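You operate a simulated robot arm through the tools that you are given. There is no shell and no other tool.

The job below is to be done with a simulated robot arm. You get a single attempt, and the scene is never put back.

Task
Take the teal bubbler off the shelf and tip it out into the purple cup.
Fine: The black pump is off and stays off. Draw the stopper, then the bubbler; spill no more than 8 ml a pour. Stopper and emptied bubbler end in the purple tray. Glass breaks by a fall, knock or squeeze. Push the shelf home and latch it, fingers clear of the slides. Drop nothing. Set down upright: stopper, bubbler.
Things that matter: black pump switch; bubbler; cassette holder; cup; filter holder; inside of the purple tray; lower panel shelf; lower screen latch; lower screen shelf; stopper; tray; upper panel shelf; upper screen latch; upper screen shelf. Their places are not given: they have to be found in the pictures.

Only the result counts: the job must be done as asked and must still hold three seconds after the hand-in. Knocking over, shifting, dropping, spilling or breaking anything else fails it. A push-on lid holds only when it is set on centred and level and pressed home; a screw cap is set on level and turned clockwise until tight.

Robot
A 7-joint arm with a two-finger parallel gripper, fixed in place. Base frame: the origin is on the floor under the middle of its stand, x ahead of it, y to its left, z up. Readings come in m, rad, newtons and seconds.
It reaches about 1.247 m from its shoulder. Its first joint turns from -2.304 to 2.304 rad. Payload 3.91 kg.
The tool frame sits at the grasp point between the pads (the TCP): z along the fingers, y along the line on which they close. The tips reach 0.03 m beyond it. The gripper opens to 0.11 m. The fingers are 0.02 m wide and 0.01 m thick; the gripper's body (0.048 by 0.112 m) begins 0.055 m behind the TCP.
Orientation is that of the tool frame in the base frame, as [roll, pitch, yaw] about the fixed x, y, z axes, in that order (R = Rz(yaw) Ry(pitch) Rx(roll)). With the fingers straight down and closing along the base's y, the tool's x points along the base's -x, its y along +y and its z along -z.

Tools
- The arm moves only by the tool jog_arm. Its argument "rows" is a list of rows, each a list of 7 numbers: the opening, from 0 (shut) to 1 (fully open), then the shift along the tool's x, y, z in m, then the turn, a rotation vector about the tool's x, y, z in rad. In form: [[jaw, dx, dy, dz, wx, wy, wz], ...]. A call has 1 to 20 rows; each row shifts and turns the commanded pose from where the row before left it, along the tool's axes as they then stand. A row lasts 0.2 s, in which the tool goes at most 0.05 m and 0.15 rad; a call with a longer step from one row to the next is refused whole, and so is a gripper value outside its range. A pose out of reach is approached as far as the arm can. The call stops where the force on the tool passes 90 N (or 10 N more than at its start, if that is more) or the arm is blocked; 0.2 s more then pass. The fingers move at their own pace (about 0.108 m/s each) and stop on an object; they squeeze with about 36 N. The grip force told is the motor's: it shows also when the fingers shut on nothing. Time passes only in rows, and 0.2 s behind the last, so rows that do not move let the fingers close. The reply holds the time, the measured pose of the TCP, the force on the tool along the base axes, the opening and the grip force, in the units named above and with some noise, with the torque about the TCP (base axes, N m) and any sound that the robot's microphone picked up, and new pictures: "pictures" is both (left out), scene, wrist or none.
- Cameras (640 x 400 px; columns grow to the right, rows downward): "scene" is fixed at [0.2204, 0.6499, 1.6755]; the picture's right is [-0.38, -0.93, 0.00], its down [-0.73, 0.30, -0.62] and it looks along [0.57, -0.23, -0.79] (base axes); focal length 216 px, centre (320, 200). "wrist" rides on the gripper at [0.072, 0.017, -0.103] in the tool frame; the picture's right is [-0.23, 0.97, 0.00], its down [-0.76, -0.18, -0.62] and it looks along [-0.61, -0.14, 0.78] (tool axes); focal length 222 px, centre (320, 200).
- locate(camera, pixels): for up to 12 pixels [column, row] of the newest picture of that camera ("zoom" is the newest enlarged one), the place [x, y, z] in the base frame of the surface seen there, good to about 0.003 m. No time passes.
- enlarge(camera, box): a new picture of the part [left, top, right, bottom] of that camera's present view, enlarged. No time passes.
- finish_job(): hands the job in; it is judged then, once.

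Open the gripper and draw the arm clear of the work before you hand the job in, unless the task says otherwise.

The tools are called after "Request:" as a command line: name --pt "numbers of a row" for each row, then --argument value for the rest, lists and objects as JSON in quotes. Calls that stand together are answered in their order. jog_arm: Moves the arm, as the interface text tells. Its arguments: {"type":"object","properties":{"rows":{"type":"array","items":{"type":"array","items":{"type":"number"}}},"pictures":{"type":"string","enum":["both","scene","wrist","none"]}},"required":["rows"]} The other tools are called the same way: locate (camera, pixels) gives the place of the surface under pixels of a picture; enlarge (camera, box) takes an enlarged picture of a part of a camera's view; finish_job () hands the job in.

At the start:

```text
time_s: 0.0
position: [0.646, 0.3336, 1.4343]
orientation: [3.14, 0.001, 3.142]
force: [-0.3, 0.5, -0.6]
wrist_torque: [-0.01, -0.01, -0.01]
gripper_width: 0.1101
grip_force: 0.1
```

scene: 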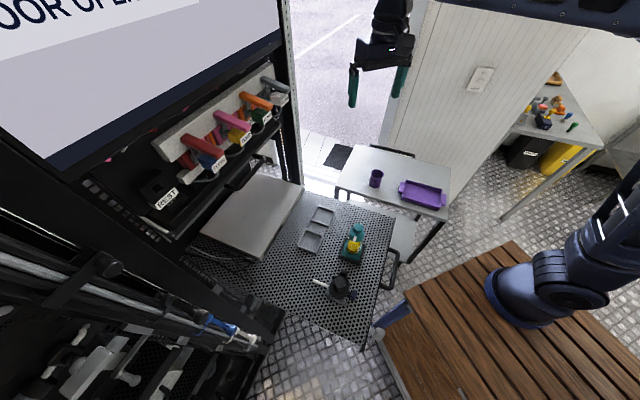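
wrist: 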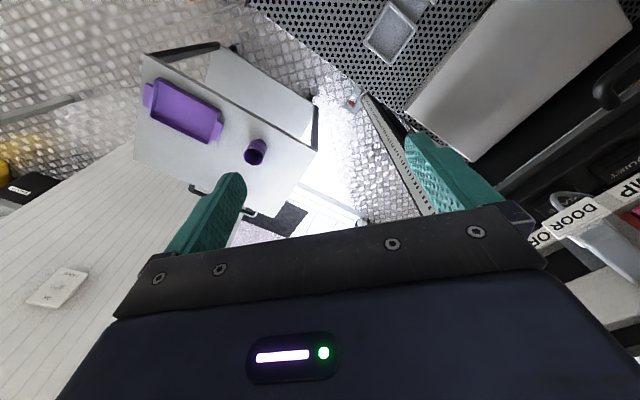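

The scene shows the purple cup near (376,178), purple tray near (422,193), the teal bubbler near (353,240) on a perforated shelf. I enlarge these areas to see detail.

Request:
enlarge --camera "scene" --box '[280, 180, 440, 340]'

Request:
enlarge --camera "scene" --box '[320, 130, 480, 230]'

Request:
enlarge --camera "scene" --box '[120, 60, 320, 220]'

Request:
enlarge --camera "scene" --box '[0, 200, 280, 400]'

```text
2.50 times, centred on (360, 260) of scene
```

zoom: 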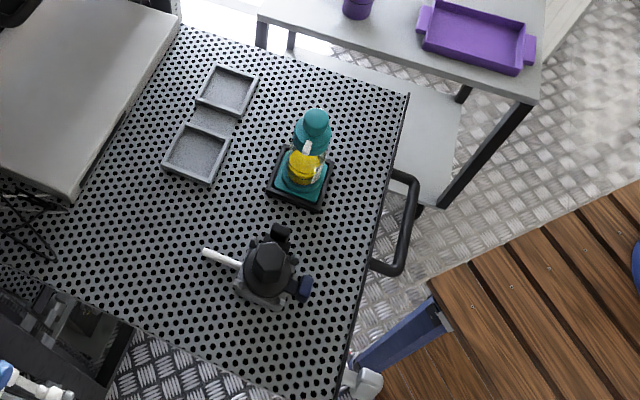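

```text
4.00 times, centred on (400, 180) of scene
```

zoom: 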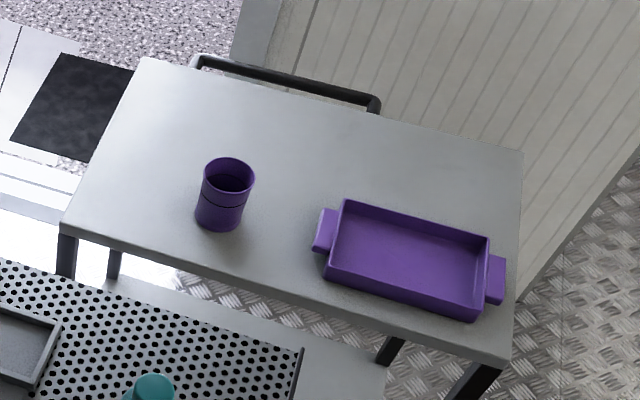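

```text
2.50 times, centred on (220, 140) of scene
```

zoom: 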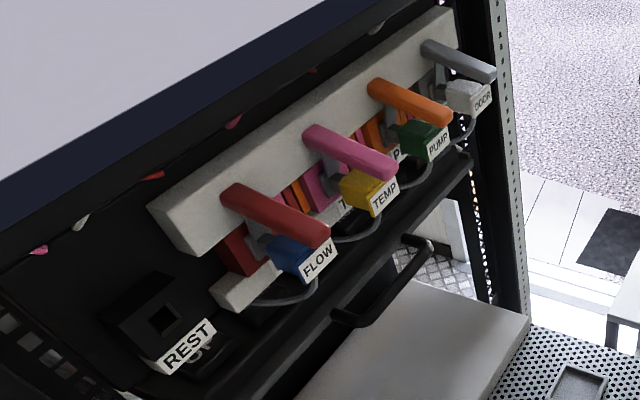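

```text
2.00 times, centred on (140, 300) of scene
```

zoom: 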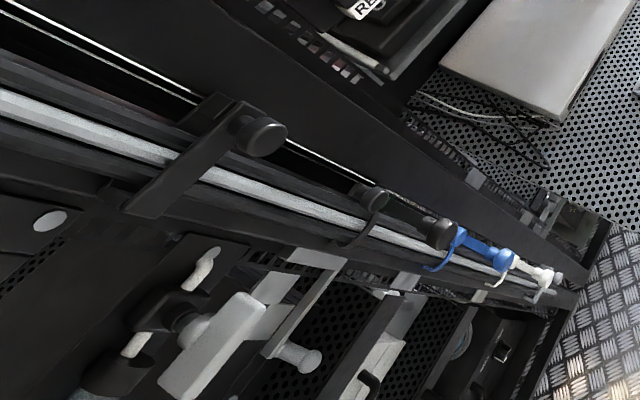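

I locate key points of bubbler, shelf, cup, tray, and the black object on the shelf, using the scene view.

Request:
enlarge --camera "scene" --box '[320, 210, 400, 310]'

Request:
locate --camera "scene" --pixels '[[358, 230], [354, 244], [342, 260], [372, 210], [364, 348], [200, 232], [302, 186], [376, 174], [372, 187], [422, 194], [400, 190], [445, 200]]'

Request:
locate --camera "scene" --pixels '[[388, 273], [392, 256], [398, 270], [324, 218], [311, 242], [342, 280], [318, 281], [356, 296], [337, 188], [452, 160], [445, 215], [360, 148]]'

```text
4.00 times, centred on (360, 260) of scene
```

zoom: 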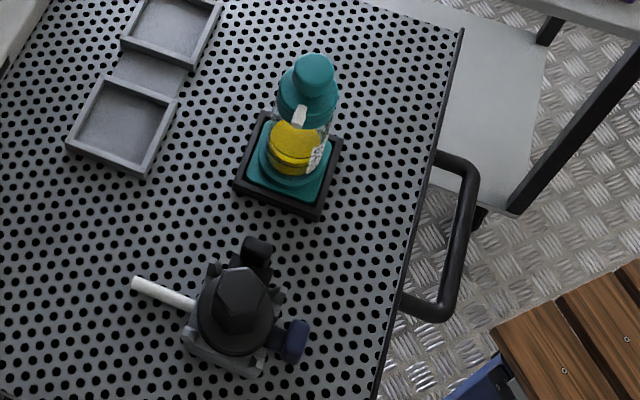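

```text
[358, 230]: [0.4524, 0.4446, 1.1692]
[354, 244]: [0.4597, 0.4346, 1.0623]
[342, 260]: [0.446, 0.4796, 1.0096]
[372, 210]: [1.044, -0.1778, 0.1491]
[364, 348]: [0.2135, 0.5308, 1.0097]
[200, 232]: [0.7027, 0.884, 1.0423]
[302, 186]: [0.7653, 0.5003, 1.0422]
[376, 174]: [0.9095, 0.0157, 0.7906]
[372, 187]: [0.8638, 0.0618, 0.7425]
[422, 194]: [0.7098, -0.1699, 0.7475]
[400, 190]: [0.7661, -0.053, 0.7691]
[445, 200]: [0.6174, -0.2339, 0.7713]
```

```text
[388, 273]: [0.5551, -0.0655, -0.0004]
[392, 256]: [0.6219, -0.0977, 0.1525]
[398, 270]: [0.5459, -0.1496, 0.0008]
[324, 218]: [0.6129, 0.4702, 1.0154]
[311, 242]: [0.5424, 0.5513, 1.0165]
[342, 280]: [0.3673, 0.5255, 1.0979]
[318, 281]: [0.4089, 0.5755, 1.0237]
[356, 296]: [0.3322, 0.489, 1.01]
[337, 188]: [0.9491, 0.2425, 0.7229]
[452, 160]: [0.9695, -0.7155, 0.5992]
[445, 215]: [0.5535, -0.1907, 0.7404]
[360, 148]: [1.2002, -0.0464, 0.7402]
```

I take more located points on the shelf edge, handle, tray and cup from the zoom pictures, to build a map.

Request:
locate --camera "zoom" --pixels '[[312, 65], [298, 118], [288, 158], [262, 115], [340, 140], [235, 185], [310, 212], [460, 32], [380, 390], [470, 200], [430, 310], [445, 160]]'

Request:
locate --camera "zoom" --pixels '[[240, 300], [290, 340], [260, 250], [140, 283], [190, 300], [225, 350], [190, 345], [255, 370], [65, 145], [140, 175], [220, 5], [190, 65]]'

```text
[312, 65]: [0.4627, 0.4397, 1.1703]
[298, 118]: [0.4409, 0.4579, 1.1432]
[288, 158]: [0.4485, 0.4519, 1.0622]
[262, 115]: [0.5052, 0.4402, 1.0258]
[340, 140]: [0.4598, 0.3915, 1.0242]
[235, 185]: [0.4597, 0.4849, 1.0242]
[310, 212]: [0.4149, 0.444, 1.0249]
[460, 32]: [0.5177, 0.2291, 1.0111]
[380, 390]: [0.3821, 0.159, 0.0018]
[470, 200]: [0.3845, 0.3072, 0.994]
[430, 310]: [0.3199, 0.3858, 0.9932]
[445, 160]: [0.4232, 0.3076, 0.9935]
```

```text
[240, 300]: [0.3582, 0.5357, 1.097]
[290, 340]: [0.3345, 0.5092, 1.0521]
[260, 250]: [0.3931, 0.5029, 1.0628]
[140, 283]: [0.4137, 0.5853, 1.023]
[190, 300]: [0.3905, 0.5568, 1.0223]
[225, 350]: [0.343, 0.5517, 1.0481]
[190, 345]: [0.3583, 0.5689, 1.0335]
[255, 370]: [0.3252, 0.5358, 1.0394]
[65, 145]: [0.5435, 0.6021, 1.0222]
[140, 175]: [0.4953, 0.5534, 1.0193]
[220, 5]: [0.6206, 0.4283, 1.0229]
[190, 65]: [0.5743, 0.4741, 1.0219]
```

The shelf front edge runs at 45° from (0.518,0.229) to (0.21,0.53). I locate more of the rack: screen edge, switch panel, pillar, left-hand tool rail and robot base.

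Request:
locate --camera "scene" --pixels '[[278, 32], [60, 165], [255, 100], [200, 145], [165, 198], [290, 100], [240, 175], [220, 195], [130, 220], [190, 325], [235, 340], [100, 262]]'

Request:
locate --camera "scene" --pixels '[[460, 320], [385, 320], [520, 250], [530, 300], [420, 235], [350, 360], [270, 320], [245, 345], [130, 375], [90, 360], [213, 320], [20, 330]]'

```text
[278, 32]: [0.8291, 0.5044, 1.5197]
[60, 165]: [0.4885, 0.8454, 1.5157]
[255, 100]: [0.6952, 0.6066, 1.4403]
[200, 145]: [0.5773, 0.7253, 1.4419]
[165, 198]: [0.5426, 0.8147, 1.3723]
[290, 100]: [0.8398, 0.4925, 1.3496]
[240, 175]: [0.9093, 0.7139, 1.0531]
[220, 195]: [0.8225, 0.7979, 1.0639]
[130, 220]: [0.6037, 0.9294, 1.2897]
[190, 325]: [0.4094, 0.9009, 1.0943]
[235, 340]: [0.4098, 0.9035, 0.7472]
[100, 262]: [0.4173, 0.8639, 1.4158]
```

```text
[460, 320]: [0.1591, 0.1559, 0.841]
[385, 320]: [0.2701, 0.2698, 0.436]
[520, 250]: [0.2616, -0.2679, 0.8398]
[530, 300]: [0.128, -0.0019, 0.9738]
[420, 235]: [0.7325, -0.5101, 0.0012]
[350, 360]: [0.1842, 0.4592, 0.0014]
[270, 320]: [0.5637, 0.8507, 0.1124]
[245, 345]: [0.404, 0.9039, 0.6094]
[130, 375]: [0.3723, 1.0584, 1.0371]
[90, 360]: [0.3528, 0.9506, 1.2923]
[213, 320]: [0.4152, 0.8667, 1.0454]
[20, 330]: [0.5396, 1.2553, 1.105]
```

Rack one's face lies on x+y≈1.33 and the shelf is drawn out 0.41 m toward me; a second rack is at y≈0.9. I retreat and turn the wrist camera toward the racks.

Request:
jog_arm --pt "1 0.04 0 0 0 0 -0.15" --pt "1 0.04 0 0 0 0 -0.15" --pt "1 0.04 0 0 0 0 -0.15" --pt "1 0.04 0 0 0 0 -0.15" --pt "1 0.04 0 0 0 0 -0.15" --pt "1 0 0 0 0 -0.15 0" --pt "1 0 0 0 0 -0.15 0" --pt "1 0 0 0 0 -0.15 0"

```text
time_s: 1.8
position: [0.4604, 0.276, 1.4347]
orientation: [3.141, 0.45, -2.391]
force: [0.7, 0.3, 0.5]
wrist_torque: [-0.03, 0.03, -0.02]
gripper_width: 0.1102
grip_force: 0.0
```

scene: 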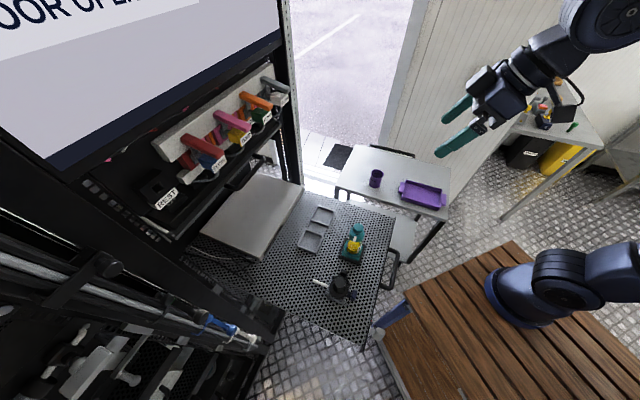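
wrist: 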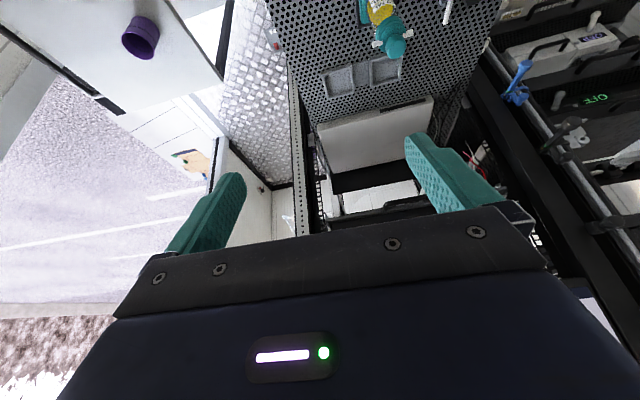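

The wrist view (upside-down) shows the second rack at the upper right with a blue clip at (515,90). I enlarge that part.

Request:
enlarge --camera "wrist" --box '[440, 0, 640, 125]'

Request:
enlarge --camera "wrist" --box '[240, 0, 480, 240]'

Request:
enlarge --camera "scene" --box '[180, 280, 280, 380]'

```text
3.20 times, centred on (540, 62) of wrist
```

zoom: 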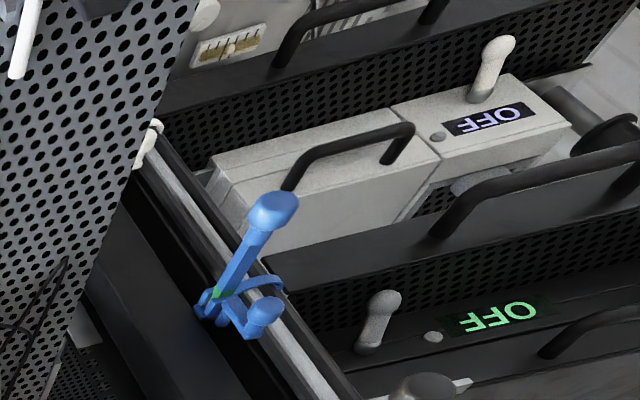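

```text
1.67 times, centred on (360, 120) of wrist
```

zoom: 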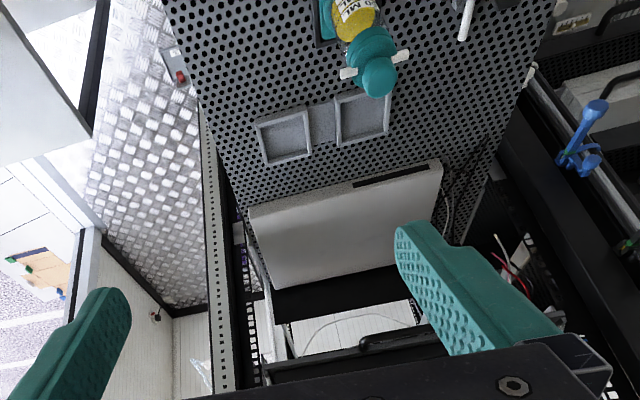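

```text
4.00 times, centred on (230, 330) of scene
```

zoom: 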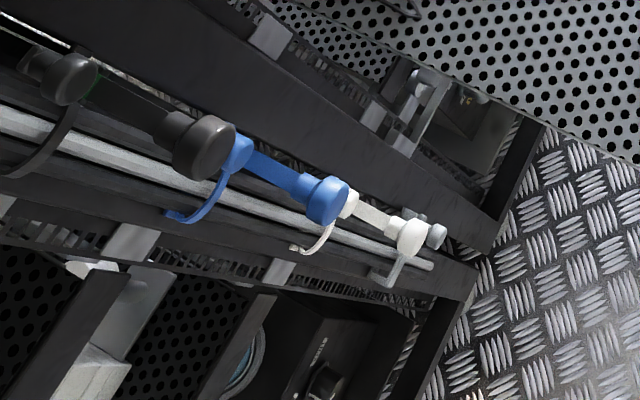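

The wrist view shows both pumps reading OFF (white one and black one with green OFF). I now look for the latches: enlarge the front-left shelf corner and the area under the screen.

Request:
enlarge --camera "scene" --box '[340, 290, 420, 370]'

Request:
enlarge --camera "scene" --box '[180, 160, 300, 280]'

Request:
enlarge --camera "scene" --box '[60, 130, 220, 250]'

```text
5.00 times, centred on (380, 330) of scene
```

zoom: 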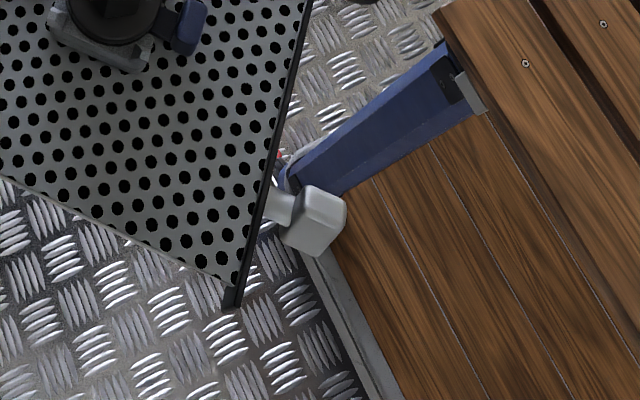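

```text
3.33 times, centred on (240, 220) of scene
```

zoom: 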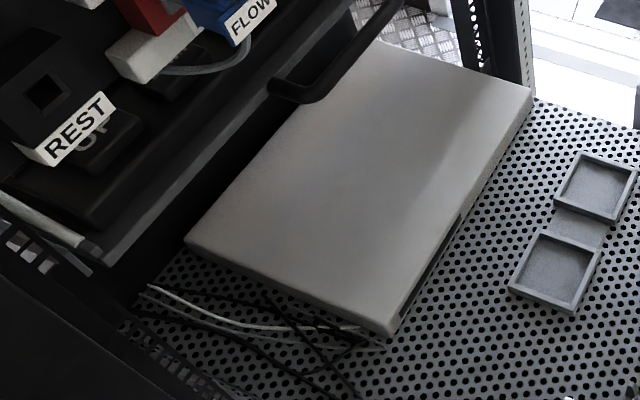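

```text
3.33 times, centred on (140, 190) of scene
```

zoom: 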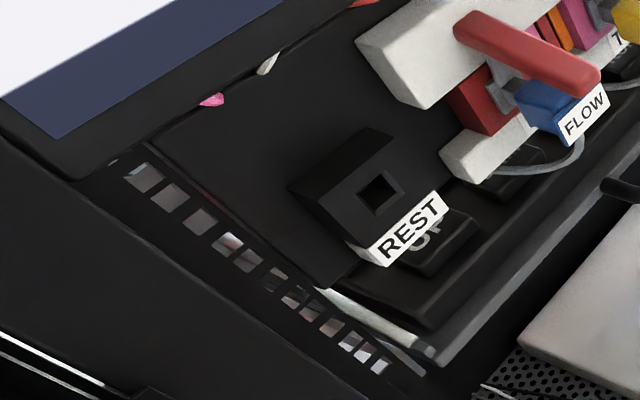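

A light-grey knob sits on the shelf's front left at scene (379,334). I locate it and neighbours.

Request:
locate --camera "scene" --pixels '[[379, 334], [372, 331], [384, 332], [376, 338], [362, 349], [375, 322], [366, 330], [399, 255], [385, 290], [397, 217]]'

Request:
locate --camera "scene" --pixels '[[261, 165], [232, 186], [240, 183], [215, 225], [180, 215], [250, 312], [243, 320], [285, 190], [300, 60], [295, 150], [230, 332]]'

```text
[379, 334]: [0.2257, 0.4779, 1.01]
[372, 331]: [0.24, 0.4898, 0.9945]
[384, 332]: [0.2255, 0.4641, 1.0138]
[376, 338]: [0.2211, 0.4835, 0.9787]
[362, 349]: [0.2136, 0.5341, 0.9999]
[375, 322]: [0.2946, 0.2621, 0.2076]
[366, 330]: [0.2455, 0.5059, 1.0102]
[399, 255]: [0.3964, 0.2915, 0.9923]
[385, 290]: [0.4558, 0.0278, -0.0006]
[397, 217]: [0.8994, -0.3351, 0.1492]
```

```text
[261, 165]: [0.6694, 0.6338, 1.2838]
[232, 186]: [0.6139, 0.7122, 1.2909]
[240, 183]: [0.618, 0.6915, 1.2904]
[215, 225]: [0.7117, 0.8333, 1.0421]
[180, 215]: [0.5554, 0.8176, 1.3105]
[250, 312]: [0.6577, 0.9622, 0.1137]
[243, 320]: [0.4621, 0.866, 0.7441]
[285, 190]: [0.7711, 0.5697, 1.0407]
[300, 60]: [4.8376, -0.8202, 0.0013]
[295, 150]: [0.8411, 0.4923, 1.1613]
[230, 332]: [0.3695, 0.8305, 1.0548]
```

The knob is at about (0.226,0.475,1.0) on the open shelf's front. I move the wrist camera back and turn it left and up to see both racks' fronts and the latched state of the upper shelf.

Request:
jog_arm --pt "1 0.0117 0.035 -0.0057 0 0 0" --pt "1 0.0117 0.035 -0.0057 0 0 0" --pt "1 0.0117 0.035 -0.0057 0 0 0" --pt "1 0 0 0 -0.0566 0 -0.117" --pt "1 0 0 0 -0.0566 0 -0.117" --pt "1 0 0 0 -0.0566 0 -0.117" --pt "1 0 0 0 -0.0566 0 -0.117" --pt "1 0 0 0 0 -0.15 0" --pt "1 0 0 0 0 -0.15 0" --pt "1 0 0 0 0 -0.15 0"

```text
time_s: 4.0
position: [0.3593, 0.3265, 1.4335]
orientation: [-3.139, 0.902, -1.871]
force: [0.0, 0.3, -0.1]
wrist_torque: [-0.04, -0.05, 0.01]
gripper_width: 0.11
grip_force: 0.0
```

scene: 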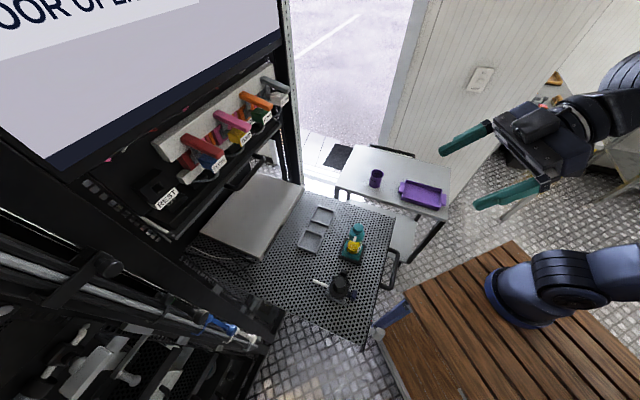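
wrist: 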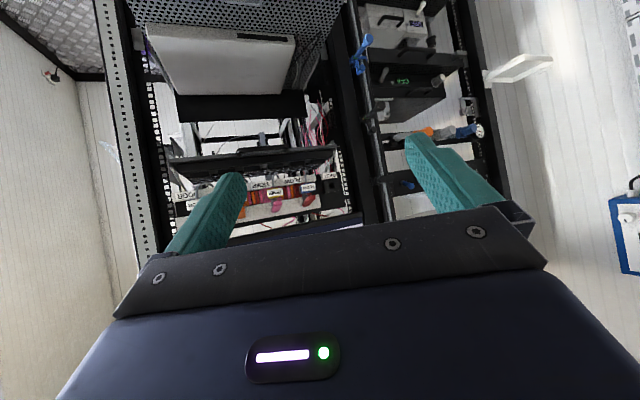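

The rack fronts are now visible upside-down; I enlarge the rack one and rack two parts.

Request:
enlarge --camera "wrist" --box '[130, 100, 370, 250]'

Request:
enlarge --camera "wrist" --box '[330, 0, 510, 220]'

Request:
enlarge --camera "wrist" --box '[100, 0, 360, 160]'

```text
2.67 times, centred on (250, 175) of wrist
```

zoom: 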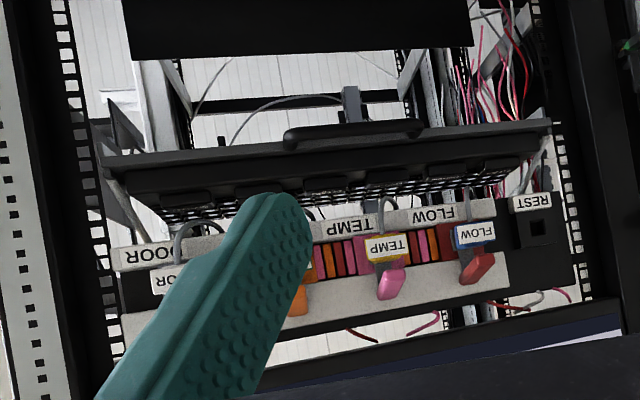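

```text
1.82 times, centred on (420, 110) of wrist
```

zoom: 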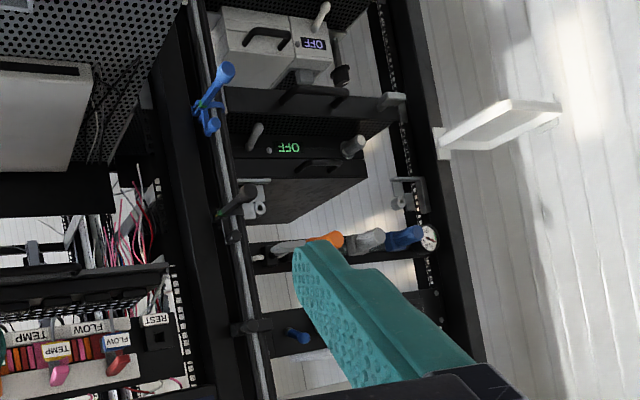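

```text
2.46 times, centred on (230, 80) of wrist
```

zoom: 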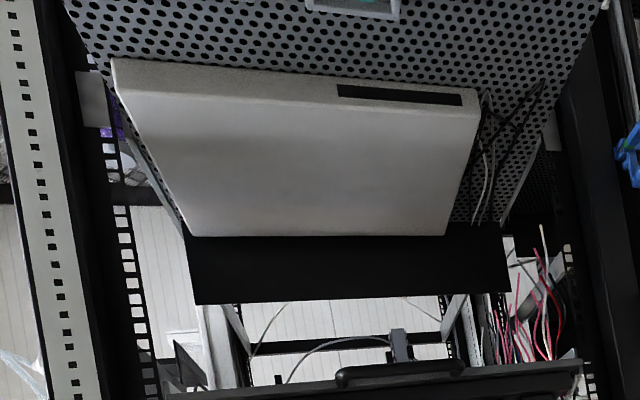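

I enlarge rack two around the two pump shelves to see their latches.

Request:
enlarge --camera "wrist" --box '[340, 0, 480, 88]'

Request:
enlarge --camera "wrist" --box '[350, 70, 500, 164]'

Request:
locate --camera "wrist" --pixels '[[414, 22], [450, 50], [405, 82], [470, 105], [388, 105], [360, 50], [434, 70], [418, 48], [370, 75], [394, 72], [430, 8]]'

```text
4.55 times, centred on (410, 44) of wrist
```

zoom: 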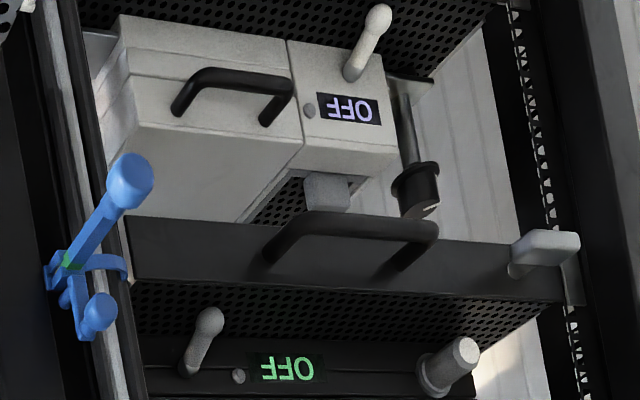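

```text
4.26 times, centred on (425, 117) of wrist
```

zoom: 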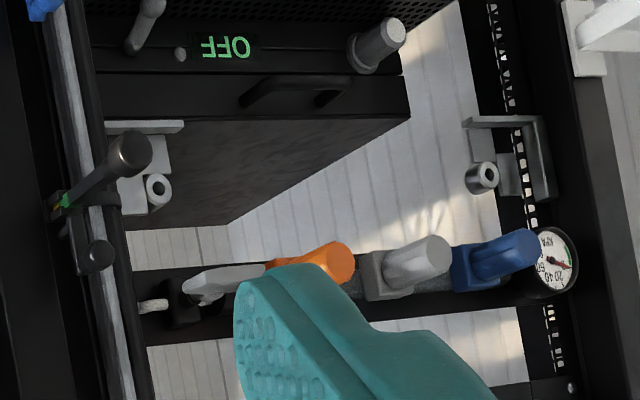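

```text
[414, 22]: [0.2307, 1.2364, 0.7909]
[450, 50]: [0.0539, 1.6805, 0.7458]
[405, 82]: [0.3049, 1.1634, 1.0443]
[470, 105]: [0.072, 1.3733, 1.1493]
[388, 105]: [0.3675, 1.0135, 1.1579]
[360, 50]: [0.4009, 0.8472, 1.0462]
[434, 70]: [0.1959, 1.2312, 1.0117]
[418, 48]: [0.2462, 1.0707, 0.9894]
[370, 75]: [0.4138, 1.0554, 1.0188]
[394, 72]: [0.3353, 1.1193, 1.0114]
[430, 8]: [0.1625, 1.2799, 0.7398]
```

Rack two's pump shelf (z≈1.0) shows a grey latch lever at its outer end, turned out across the post: the same kind of latch as the grey knob on the open shelf. I move the camera low to the right side of the shelf to view the rack below it.

Request:
jog_arm --pt "1 0.01903 -0.02939 -0.02407 0 0 0" --pt "1 0.01903 -0.02939 -0.02407 0 0 0" --pt "1 0.01903 -0.02939 -0.02407 0 0 0" --pt "1 0.01903 -0.02939 -0.02407 0 0 0" --pt "1 0.01903 -0.02939 -0.02407 0 0 0" --pt "1 0.01903 -0.02939 -0.02407 0 0 0" --pt "1 0.01903 -0.02939 -0.02407 0 0 0" --pt "1 0.01903 -0.02939 -0.02407 0 0 0" --pt "1 0.01903 -0.02939 -0.02407 0 0 0" --pt "1 0.01903 -0.02939 -0.02407 0 0 0" --pt "1 0.0305 0 0.0241 0 0 0" --pt "1 0.0305 0 0.0241 0 0 0" --pt "1 0.0305 0 0.0241 0 0 0" --pt "1 0.0305 0 0.0241 0 0 0" --pt "1 0.0305 0 0.0241 0 0 0" --pt "1 0.0305 0 0.0241 0 0 0"

```text
time_s: 7.4
position: [0.5506, -0.0537, 1.2019]
orientation: [-3.141, 0.9, -1.871]
force: [0.4, 0.4, -0.2]
wrist_torque: [0.01, -0.01, 0.0]
gripper_width: 0.1099
grip_force: 0.1
```

scene: 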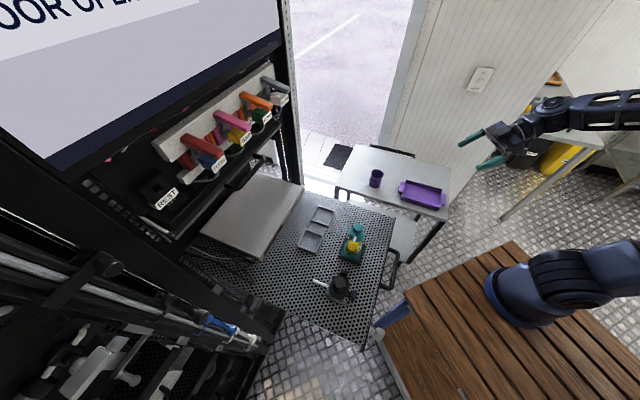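
wrist: 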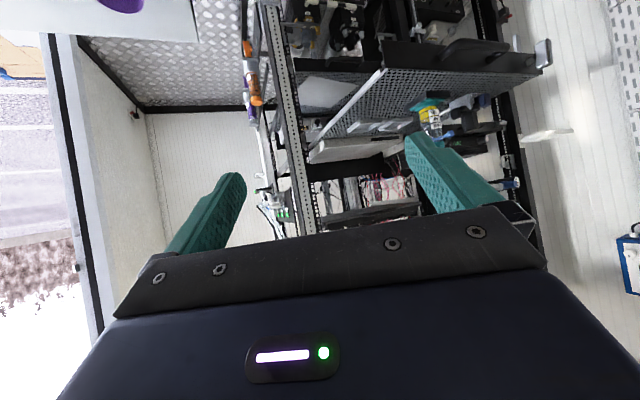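

The open shelf is seen from the side with its latch at the far end (545,50) and something beneath it. I enlarge.

Request:
enlarge --camera "wrist" --box '[250, 0, 410, 100]'

Request:
enlarge --camera "wrist" --box '[400, 0, 560, 100]'

Request:
enlarge --camera "wrist" --box '[400, 70, 540, 160]'

Request:
locate --camera "wrist" --pixels '[[543, 42], [545, 62], [535, 70], [384, 42], [380, 70], [322, 140], [430, 105], [420, 20], [350, 25], [440, 15], [470, 42]]'

```text
4.00 times, centred on (330, 50) of wrist
```

zoom: 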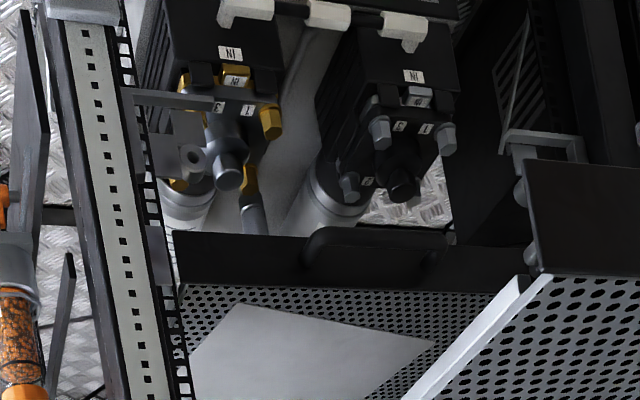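

```text
4.00 times, centred on (480, 50) of wrist
```

zoom: 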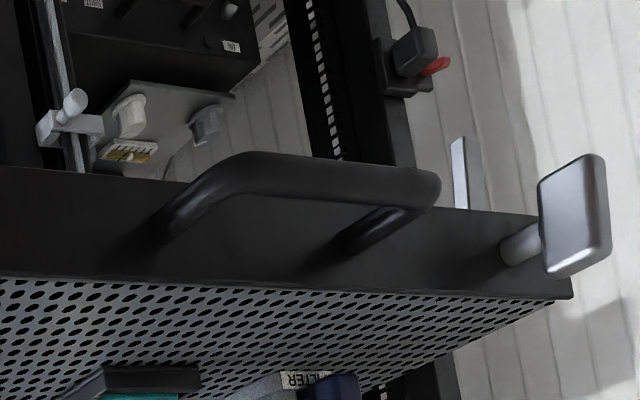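

```text
4.44 times, centred on (470, 115) of wrist
```

zoom: 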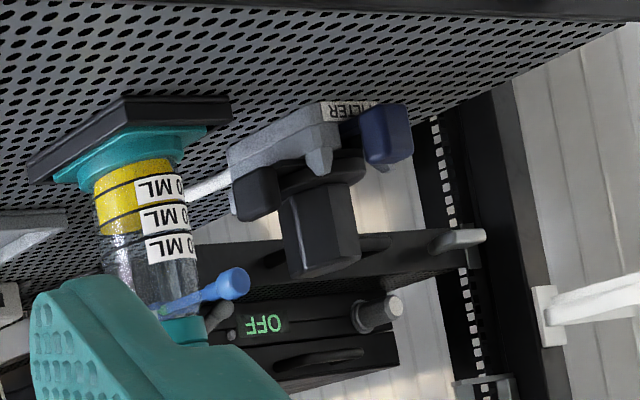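

```text
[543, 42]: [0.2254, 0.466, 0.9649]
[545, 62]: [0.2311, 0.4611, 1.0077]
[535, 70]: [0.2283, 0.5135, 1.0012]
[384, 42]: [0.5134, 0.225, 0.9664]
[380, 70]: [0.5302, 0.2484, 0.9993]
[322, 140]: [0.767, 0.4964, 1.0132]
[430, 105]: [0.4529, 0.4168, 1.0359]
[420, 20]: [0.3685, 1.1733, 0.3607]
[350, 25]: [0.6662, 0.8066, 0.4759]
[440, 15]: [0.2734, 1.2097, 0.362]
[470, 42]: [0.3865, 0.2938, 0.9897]
```

The side view shows the open shelf's latch as a grey paddle hanging down from its stem at the left end; rack two's latched one points outward to the left across the post. The bubbler has ML marks and yellow liquid. I move in for a close look at the bubbler.

Request:
jog_arm --pt "1 -0.02095 0.02629 0.01844 0 0 0" --pt "1 -0.02095 0.02629 0.01844 0 0 0" --pt "1 -0.02095 0.02629 0.01844 0 0 0" --pt "1 -0.02095 0.02629 0.01844 0 0 0" --pt "1 -0.02095 0.02629 0.01844 0 0 0" --pt "1 -0.02095 0.02629 0.01844 0 0 0" --pt "1 -0.02095 0.02629 0.01844 0 0 0" --pt "1 -0.02095 0.02629 0.01844 0 0 0" --pt "1 -0.02095 0.02629 0.01844 0 0 0" --pt "1 -0.02095 0.02629 0.01844 0 0 0"

Request:
enlarge --camera "wrist" --box '[220, 20, 460, 200]'

```text
time_s: 9.6
position: [0.3799, 0.283, 1.2532]
orientation: [3.14, 0.9, -1.871]
force: [0.3, -0.5, 0.4]
wrist_torque: [0.01, 0.01, 0.04]
gripper_width: 0.11
grip_force: 0.0
```

scene: 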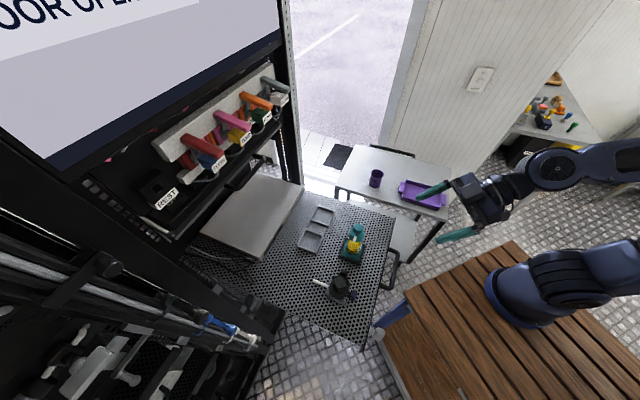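
wrist: 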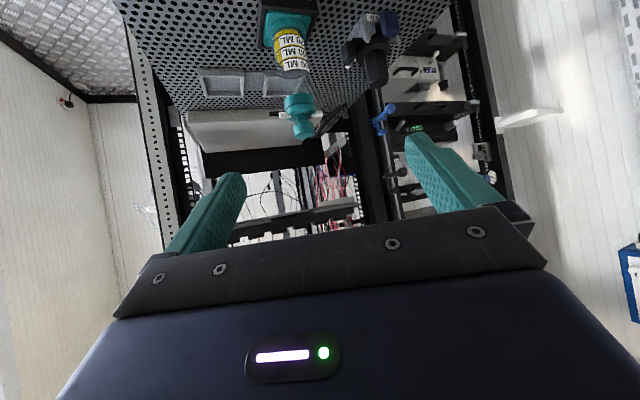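

```text
2.22 times, centred on (340, 110) of wrist
```

zoom: 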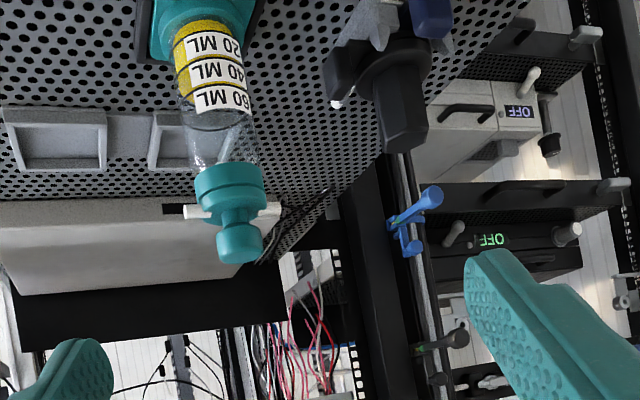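

The bubbler shows 20/40/60 ML bands with liquid to about 45 ml, and a teal head with white side arms. I enlarge the head and base closely.

Request:
enlarge --camera "wrist" --box '[255, 60, 355, 150]'

Request:
enlarge --camera "wrist" --box '[245, 0, 345, 90]'

Request:
locate --camera "wrist" --pixels '[[302, 130], [300, 112], [284, 103], [312, 103], [273, 114], [320, 112], [298, 80], [290, 60], [285, 30], [268, 8], [312, 10], [290, 20]]'

Request:
enlarge --camera "scene" --box '[330, 215, 380, 275]'

```text
4.44 times, centred on (305, 105) of wrist
```

zoom: 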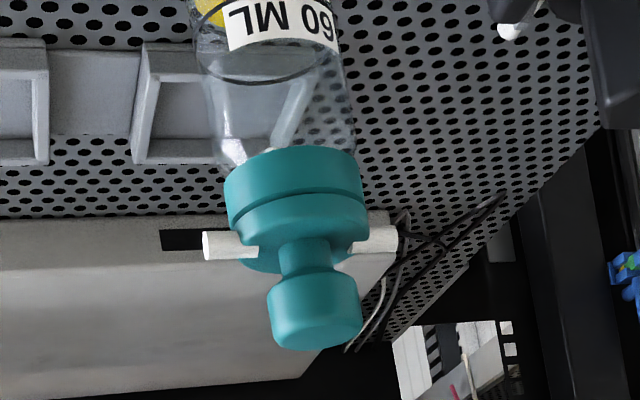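

```text
4.44 times, centred on (295, 45) of wrist
```

zoom: 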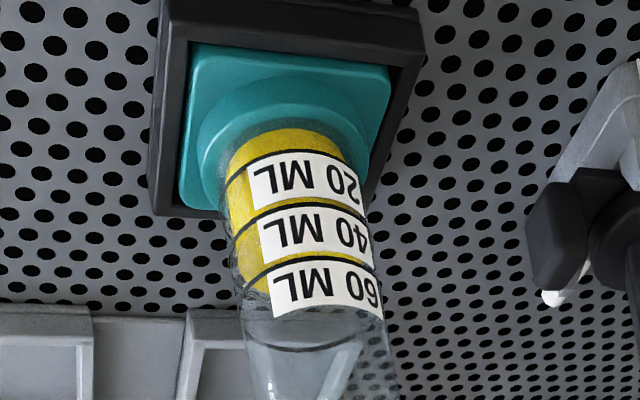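

```text
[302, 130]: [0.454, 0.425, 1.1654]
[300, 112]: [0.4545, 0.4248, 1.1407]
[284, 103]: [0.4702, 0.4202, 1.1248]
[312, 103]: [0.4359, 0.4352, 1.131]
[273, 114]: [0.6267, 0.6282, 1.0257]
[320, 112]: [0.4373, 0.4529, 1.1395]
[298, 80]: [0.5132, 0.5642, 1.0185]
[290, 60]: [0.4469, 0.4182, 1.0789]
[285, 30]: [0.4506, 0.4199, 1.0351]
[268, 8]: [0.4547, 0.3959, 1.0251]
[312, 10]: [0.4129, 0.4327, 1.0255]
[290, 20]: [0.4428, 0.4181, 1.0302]
```

```text
6.67 times, centred on (355, 245) of scene
```

zoom: 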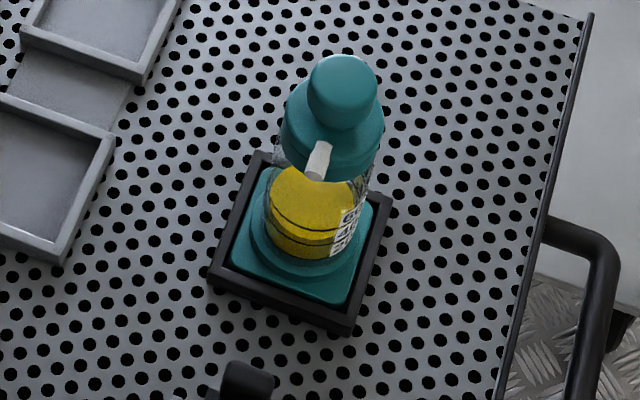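

The stopper is the upper teal disc with two white arms (along the shelf's left-right direction) and a knob, top z≈1.17; the lower ring is the glass collar. I raise, square the gripper with fingers down, aligned to the shelf, and go above the bubbler centre (~0.458,0.438) at z 1.30.

Request:
jog_arm --pt "1 -0.0314 0 -0.0248 0 0 0" --pt "1 -0.0314 0 -0.0248 0 0 0" --pt "1 0 0 0 0 0.15 0" --pt "1 0 0 0 0 0.15 0" --pt "1 0 0 0 0 0.15 0" --pt "1 0 0 0 0 0.15 0" --pt "1 0 0 0 0 0.15 0" --pt "1 0 0 0 0 0.15 0" --pt "1 0 0 0 0 0 0.1213" --pt "1 0 0 0 0 0 0.1213" --pt "1 0 0 0 0 0 0.1213" --pt "1 0 0 0 0 0 0.1213" --pt "1 -0.041 0.0137 0.0075 0 0 0" --pt "1 -0.041 0.0137 0.0075 0 0 0" --pt "1 -0.041 0.0137 0.0075 0 0 0" --pt "1 -0.041 0.0137 0.0075 0 0 0"

```text
time_s: 13.0
position: [0.4561, 0.4392, 1.3023]
orientation: [3.141, 0.001, -2.356]
force: [-0.7, -1.3, 0.1]
wrist_torque: [0.07, -0.02, 0.02]
gripper_width: 0.1101
grip_force: 0.0
```

scene: 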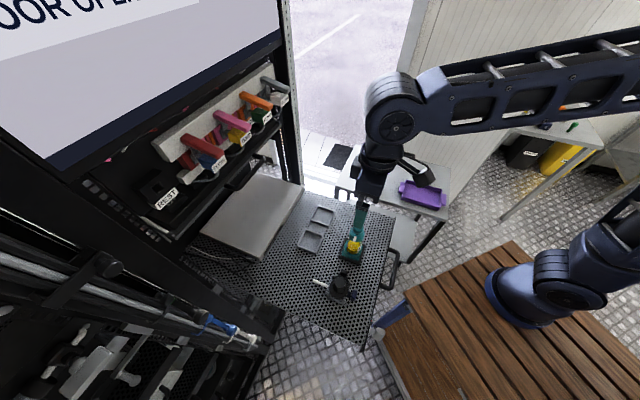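
wrist: 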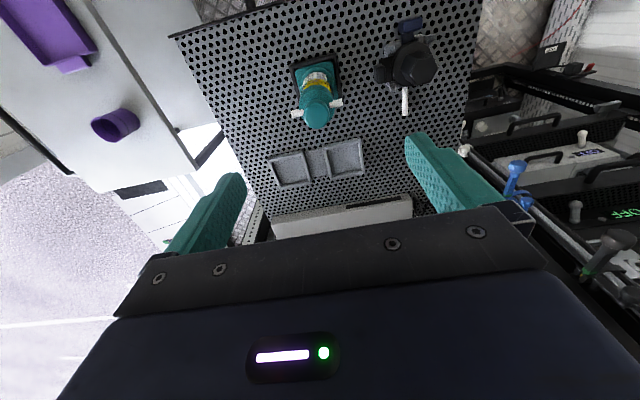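

The wrist view now shows the bubbler head from above at (318,108). I enlarge and locate the knob, arms and discs.

Request:
enlarge --camera "wrist" --box '[270, 40, 370, 140]'

Request:
locate --camera "wrist" --pixels '[[317, 118], [317, 110], [310, 118], [324, 118], [297, 113], [337, 102], [304, 100], [330, 95], [317, 90], [315, 124]]'

```text
4.00 times, centred on (320, 90) of wrist
```

zoom: 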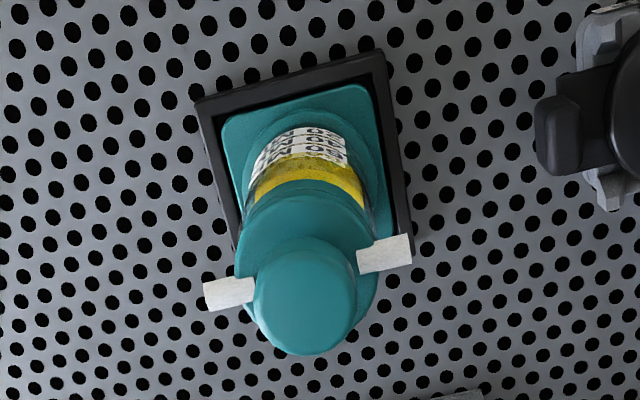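

```text
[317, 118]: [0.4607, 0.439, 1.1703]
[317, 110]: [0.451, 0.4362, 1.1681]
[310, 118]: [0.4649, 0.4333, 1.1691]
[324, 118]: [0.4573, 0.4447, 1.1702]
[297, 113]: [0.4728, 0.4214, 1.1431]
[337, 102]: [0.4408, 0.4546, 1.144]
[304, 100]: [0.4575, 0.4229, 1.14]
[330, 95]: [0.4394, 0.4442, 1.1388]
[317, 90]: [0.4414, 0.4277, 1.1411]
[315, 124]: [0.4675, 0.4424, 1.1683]
```

Knob centre is ≈(0.459,0.439), top z 1.170, disc top 1.140, arm tops 1.144; knob width ≈0.027. I descend so the fingertips stop at z≈1.150, just above the arms, then check before closing.

Request:
jog_arm --pt "0.6 -0.001 -0.001 0.03 0 0 0" --pt "0.6 -0.001 -0.001 0.03 0 0 0" --pt "0.6 0 0 0.03 0 0 0" --pt "0.6 0 0 0.02 0 0 0" --pt "0.6 0 0 0.012 0 0 0"

Request:
enlarge --camera "wrist" --box '[200, 60, 440, 220]'

Request:
enlarge --camera "scene" --box '[320, 190, 400, 270]'

```text
time_s: 14.2
position: [0.4611, 0.4404, 1.1791]
orientation: [-3.141, 0.0, -2.357]
force: [0.3, -0.1, 0.1]
wrist_torque: [0.02, -0.03, -0.01]
gripper_width: 0.066
grip_force: 0.1
```

scene: 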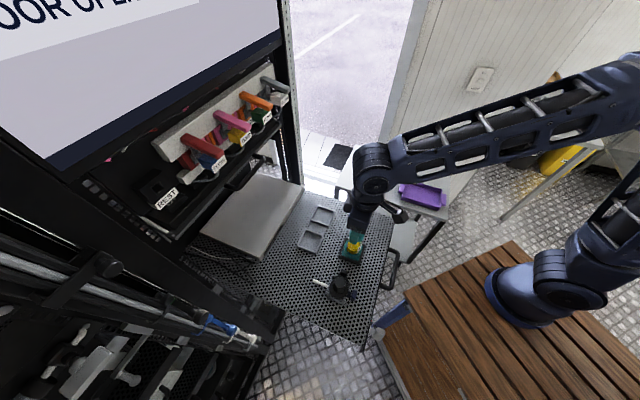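
wrist: 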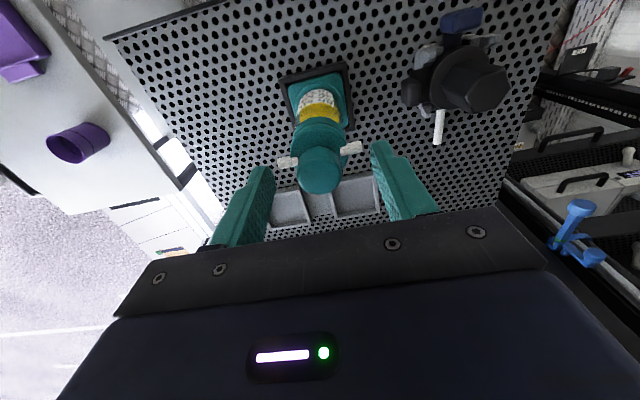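

```text
2.50 times, centred on (320, 140) of wrist
```

zoom: 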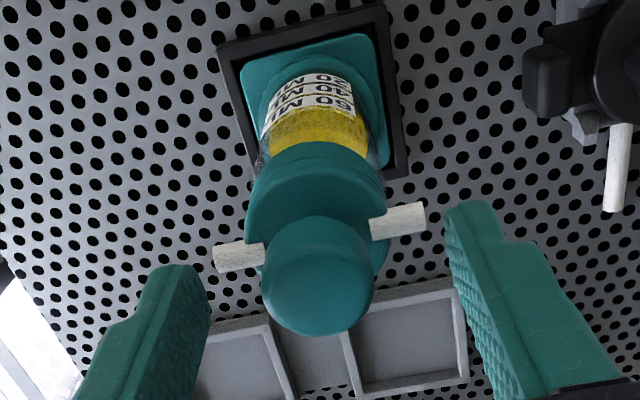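

```text
5.00 times, centred on (360, 230) of scene
```

zoom: 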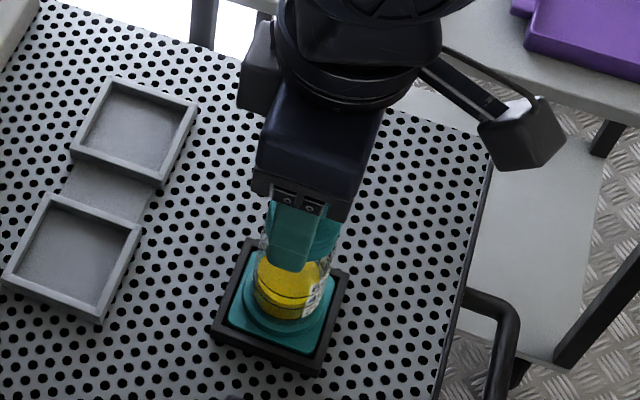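

Fingertips straddle the knob at tip z≈1.149 with arms just below. I close gently to slightly below the knob's width and read the force.

Request:
jog_arm --pt "0.24 0 0 0 0 0 0" --pt "0.24 0 0 0 0 0 0" --pt "0.24 0 0 0 0 0 0" --pictures "wrist"

Request:
enlarge --camera "wrist" --box '[200, 60, 440, 220]'

```text
time_s: 15.0
position: [0.4605, 0.4399, 1.1777]
orientation: [-3.14, -0.002, -2.355]
force: [1.1, -0.4, -1.5]
wrist_torque: [-0.02, -0.04, 0.01]
gripper_width: 0.0272
grip_force: 0.8
```

wrist: 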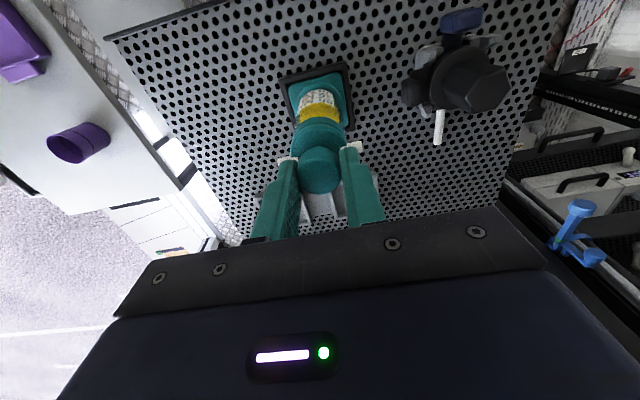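

```text
2.50 times, centred on (320, 140) of wrist
```

zoom: 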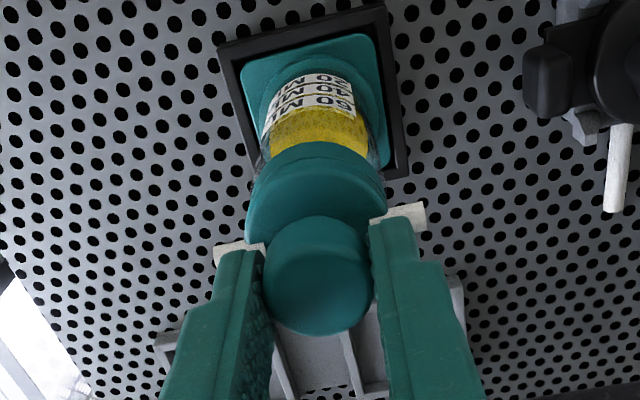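

Contact at width 0.027 with a force of only 0.8 N, so force scales with the command. I step the command down to learn the scale.

Request:
jog_arm --pt "0.22 0 0 0 0 0 0" --pt "0.22 0 0 0 0 0 0" --pt "0.22 0 0 0 0 0 0" --pictures "none"

Request:
jog_arm --pt "0.19 0 0 0 0 0 0" --pt "0.19 0 0 0 0 0 0" --pt "0.19 0 0 0 0 0 0" --pictures "none"

```text
time_s: 15.8
position: [0.4595, 0.4395, 1.1789]
orientation: [3.141, -0.002, -2.356]
force: [1.9, -1.2, 0.0]
wrist_torque: [-0.06, -0.06, 0.01]
gripper_width: 0.0257
grip_force: 2.0
```

```text
time_s: 16.6
position: [0.461, 0.4394, 1.1788]
orientation: [-3.141, 0.0, -2.356]
force: [1.3, -0.4, 2.3]
wrist_torque: [-0.07, -0.09, -0.01]
gripper_width: 0.0244
grip_force: 36.5
```

The grip holds the knob at full force (36 N, width 0.0244). I lift slowly 4 cm and check that only the stopper rises.

Request:
jog_arm --pt "0.19 0 0 -0.008 0 0 0" --pt "0.19 0 0 -0.008 0 0 0" --pt "0.19 0 0 -0.008 0 0 0" --pt "0.19 0 0 -0.008 0 0 0" --pt "0.19 0 0 -0.008 0 0 0"

Request:
enlarge --camera "wrist" --box '[220, 40, 420, 220]'

Request:
enlarge --camera "scene" --box '[320, 190, 400, 270]'

```text
time_s: 17.8
position: [0.4608, 0.4395, 1.2187]
orientation: [3.141, -0.001, -2.357]
force: [-0.6, -0.3, 0.2]
wrist_torque: [-0.01, -0.02, 0.01]
gripper_width: 0.0242
grip_force: 36.3
```

scene: 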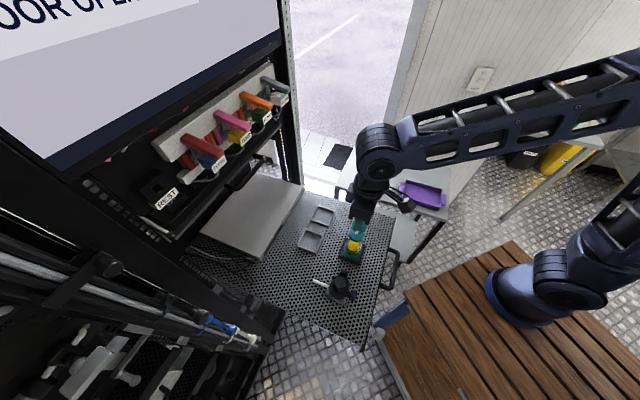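
wrist: 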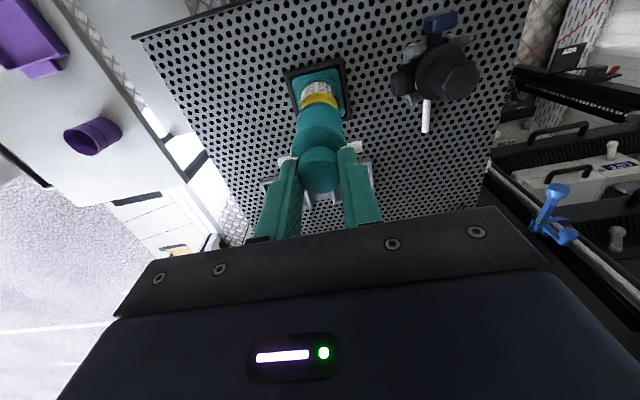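

```text
2.22 times, centred on (320, 130) of wrist
```

zoom: 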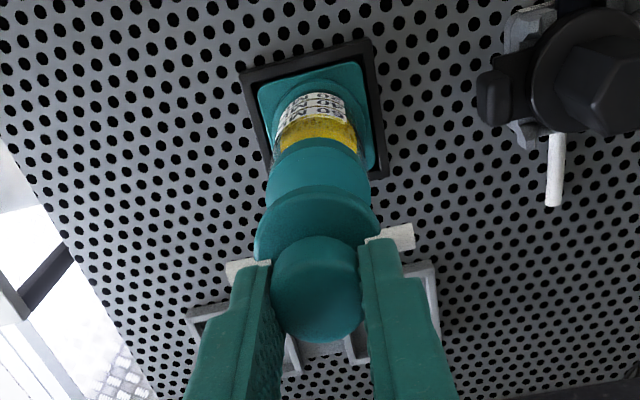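

```text
5.00 times, centred on (360, 230) of scene
```

zoom: 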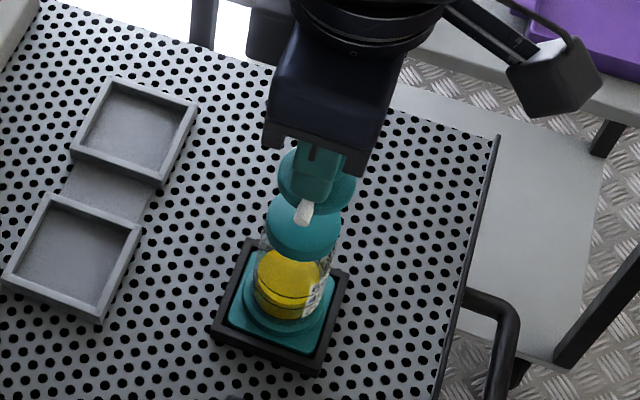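

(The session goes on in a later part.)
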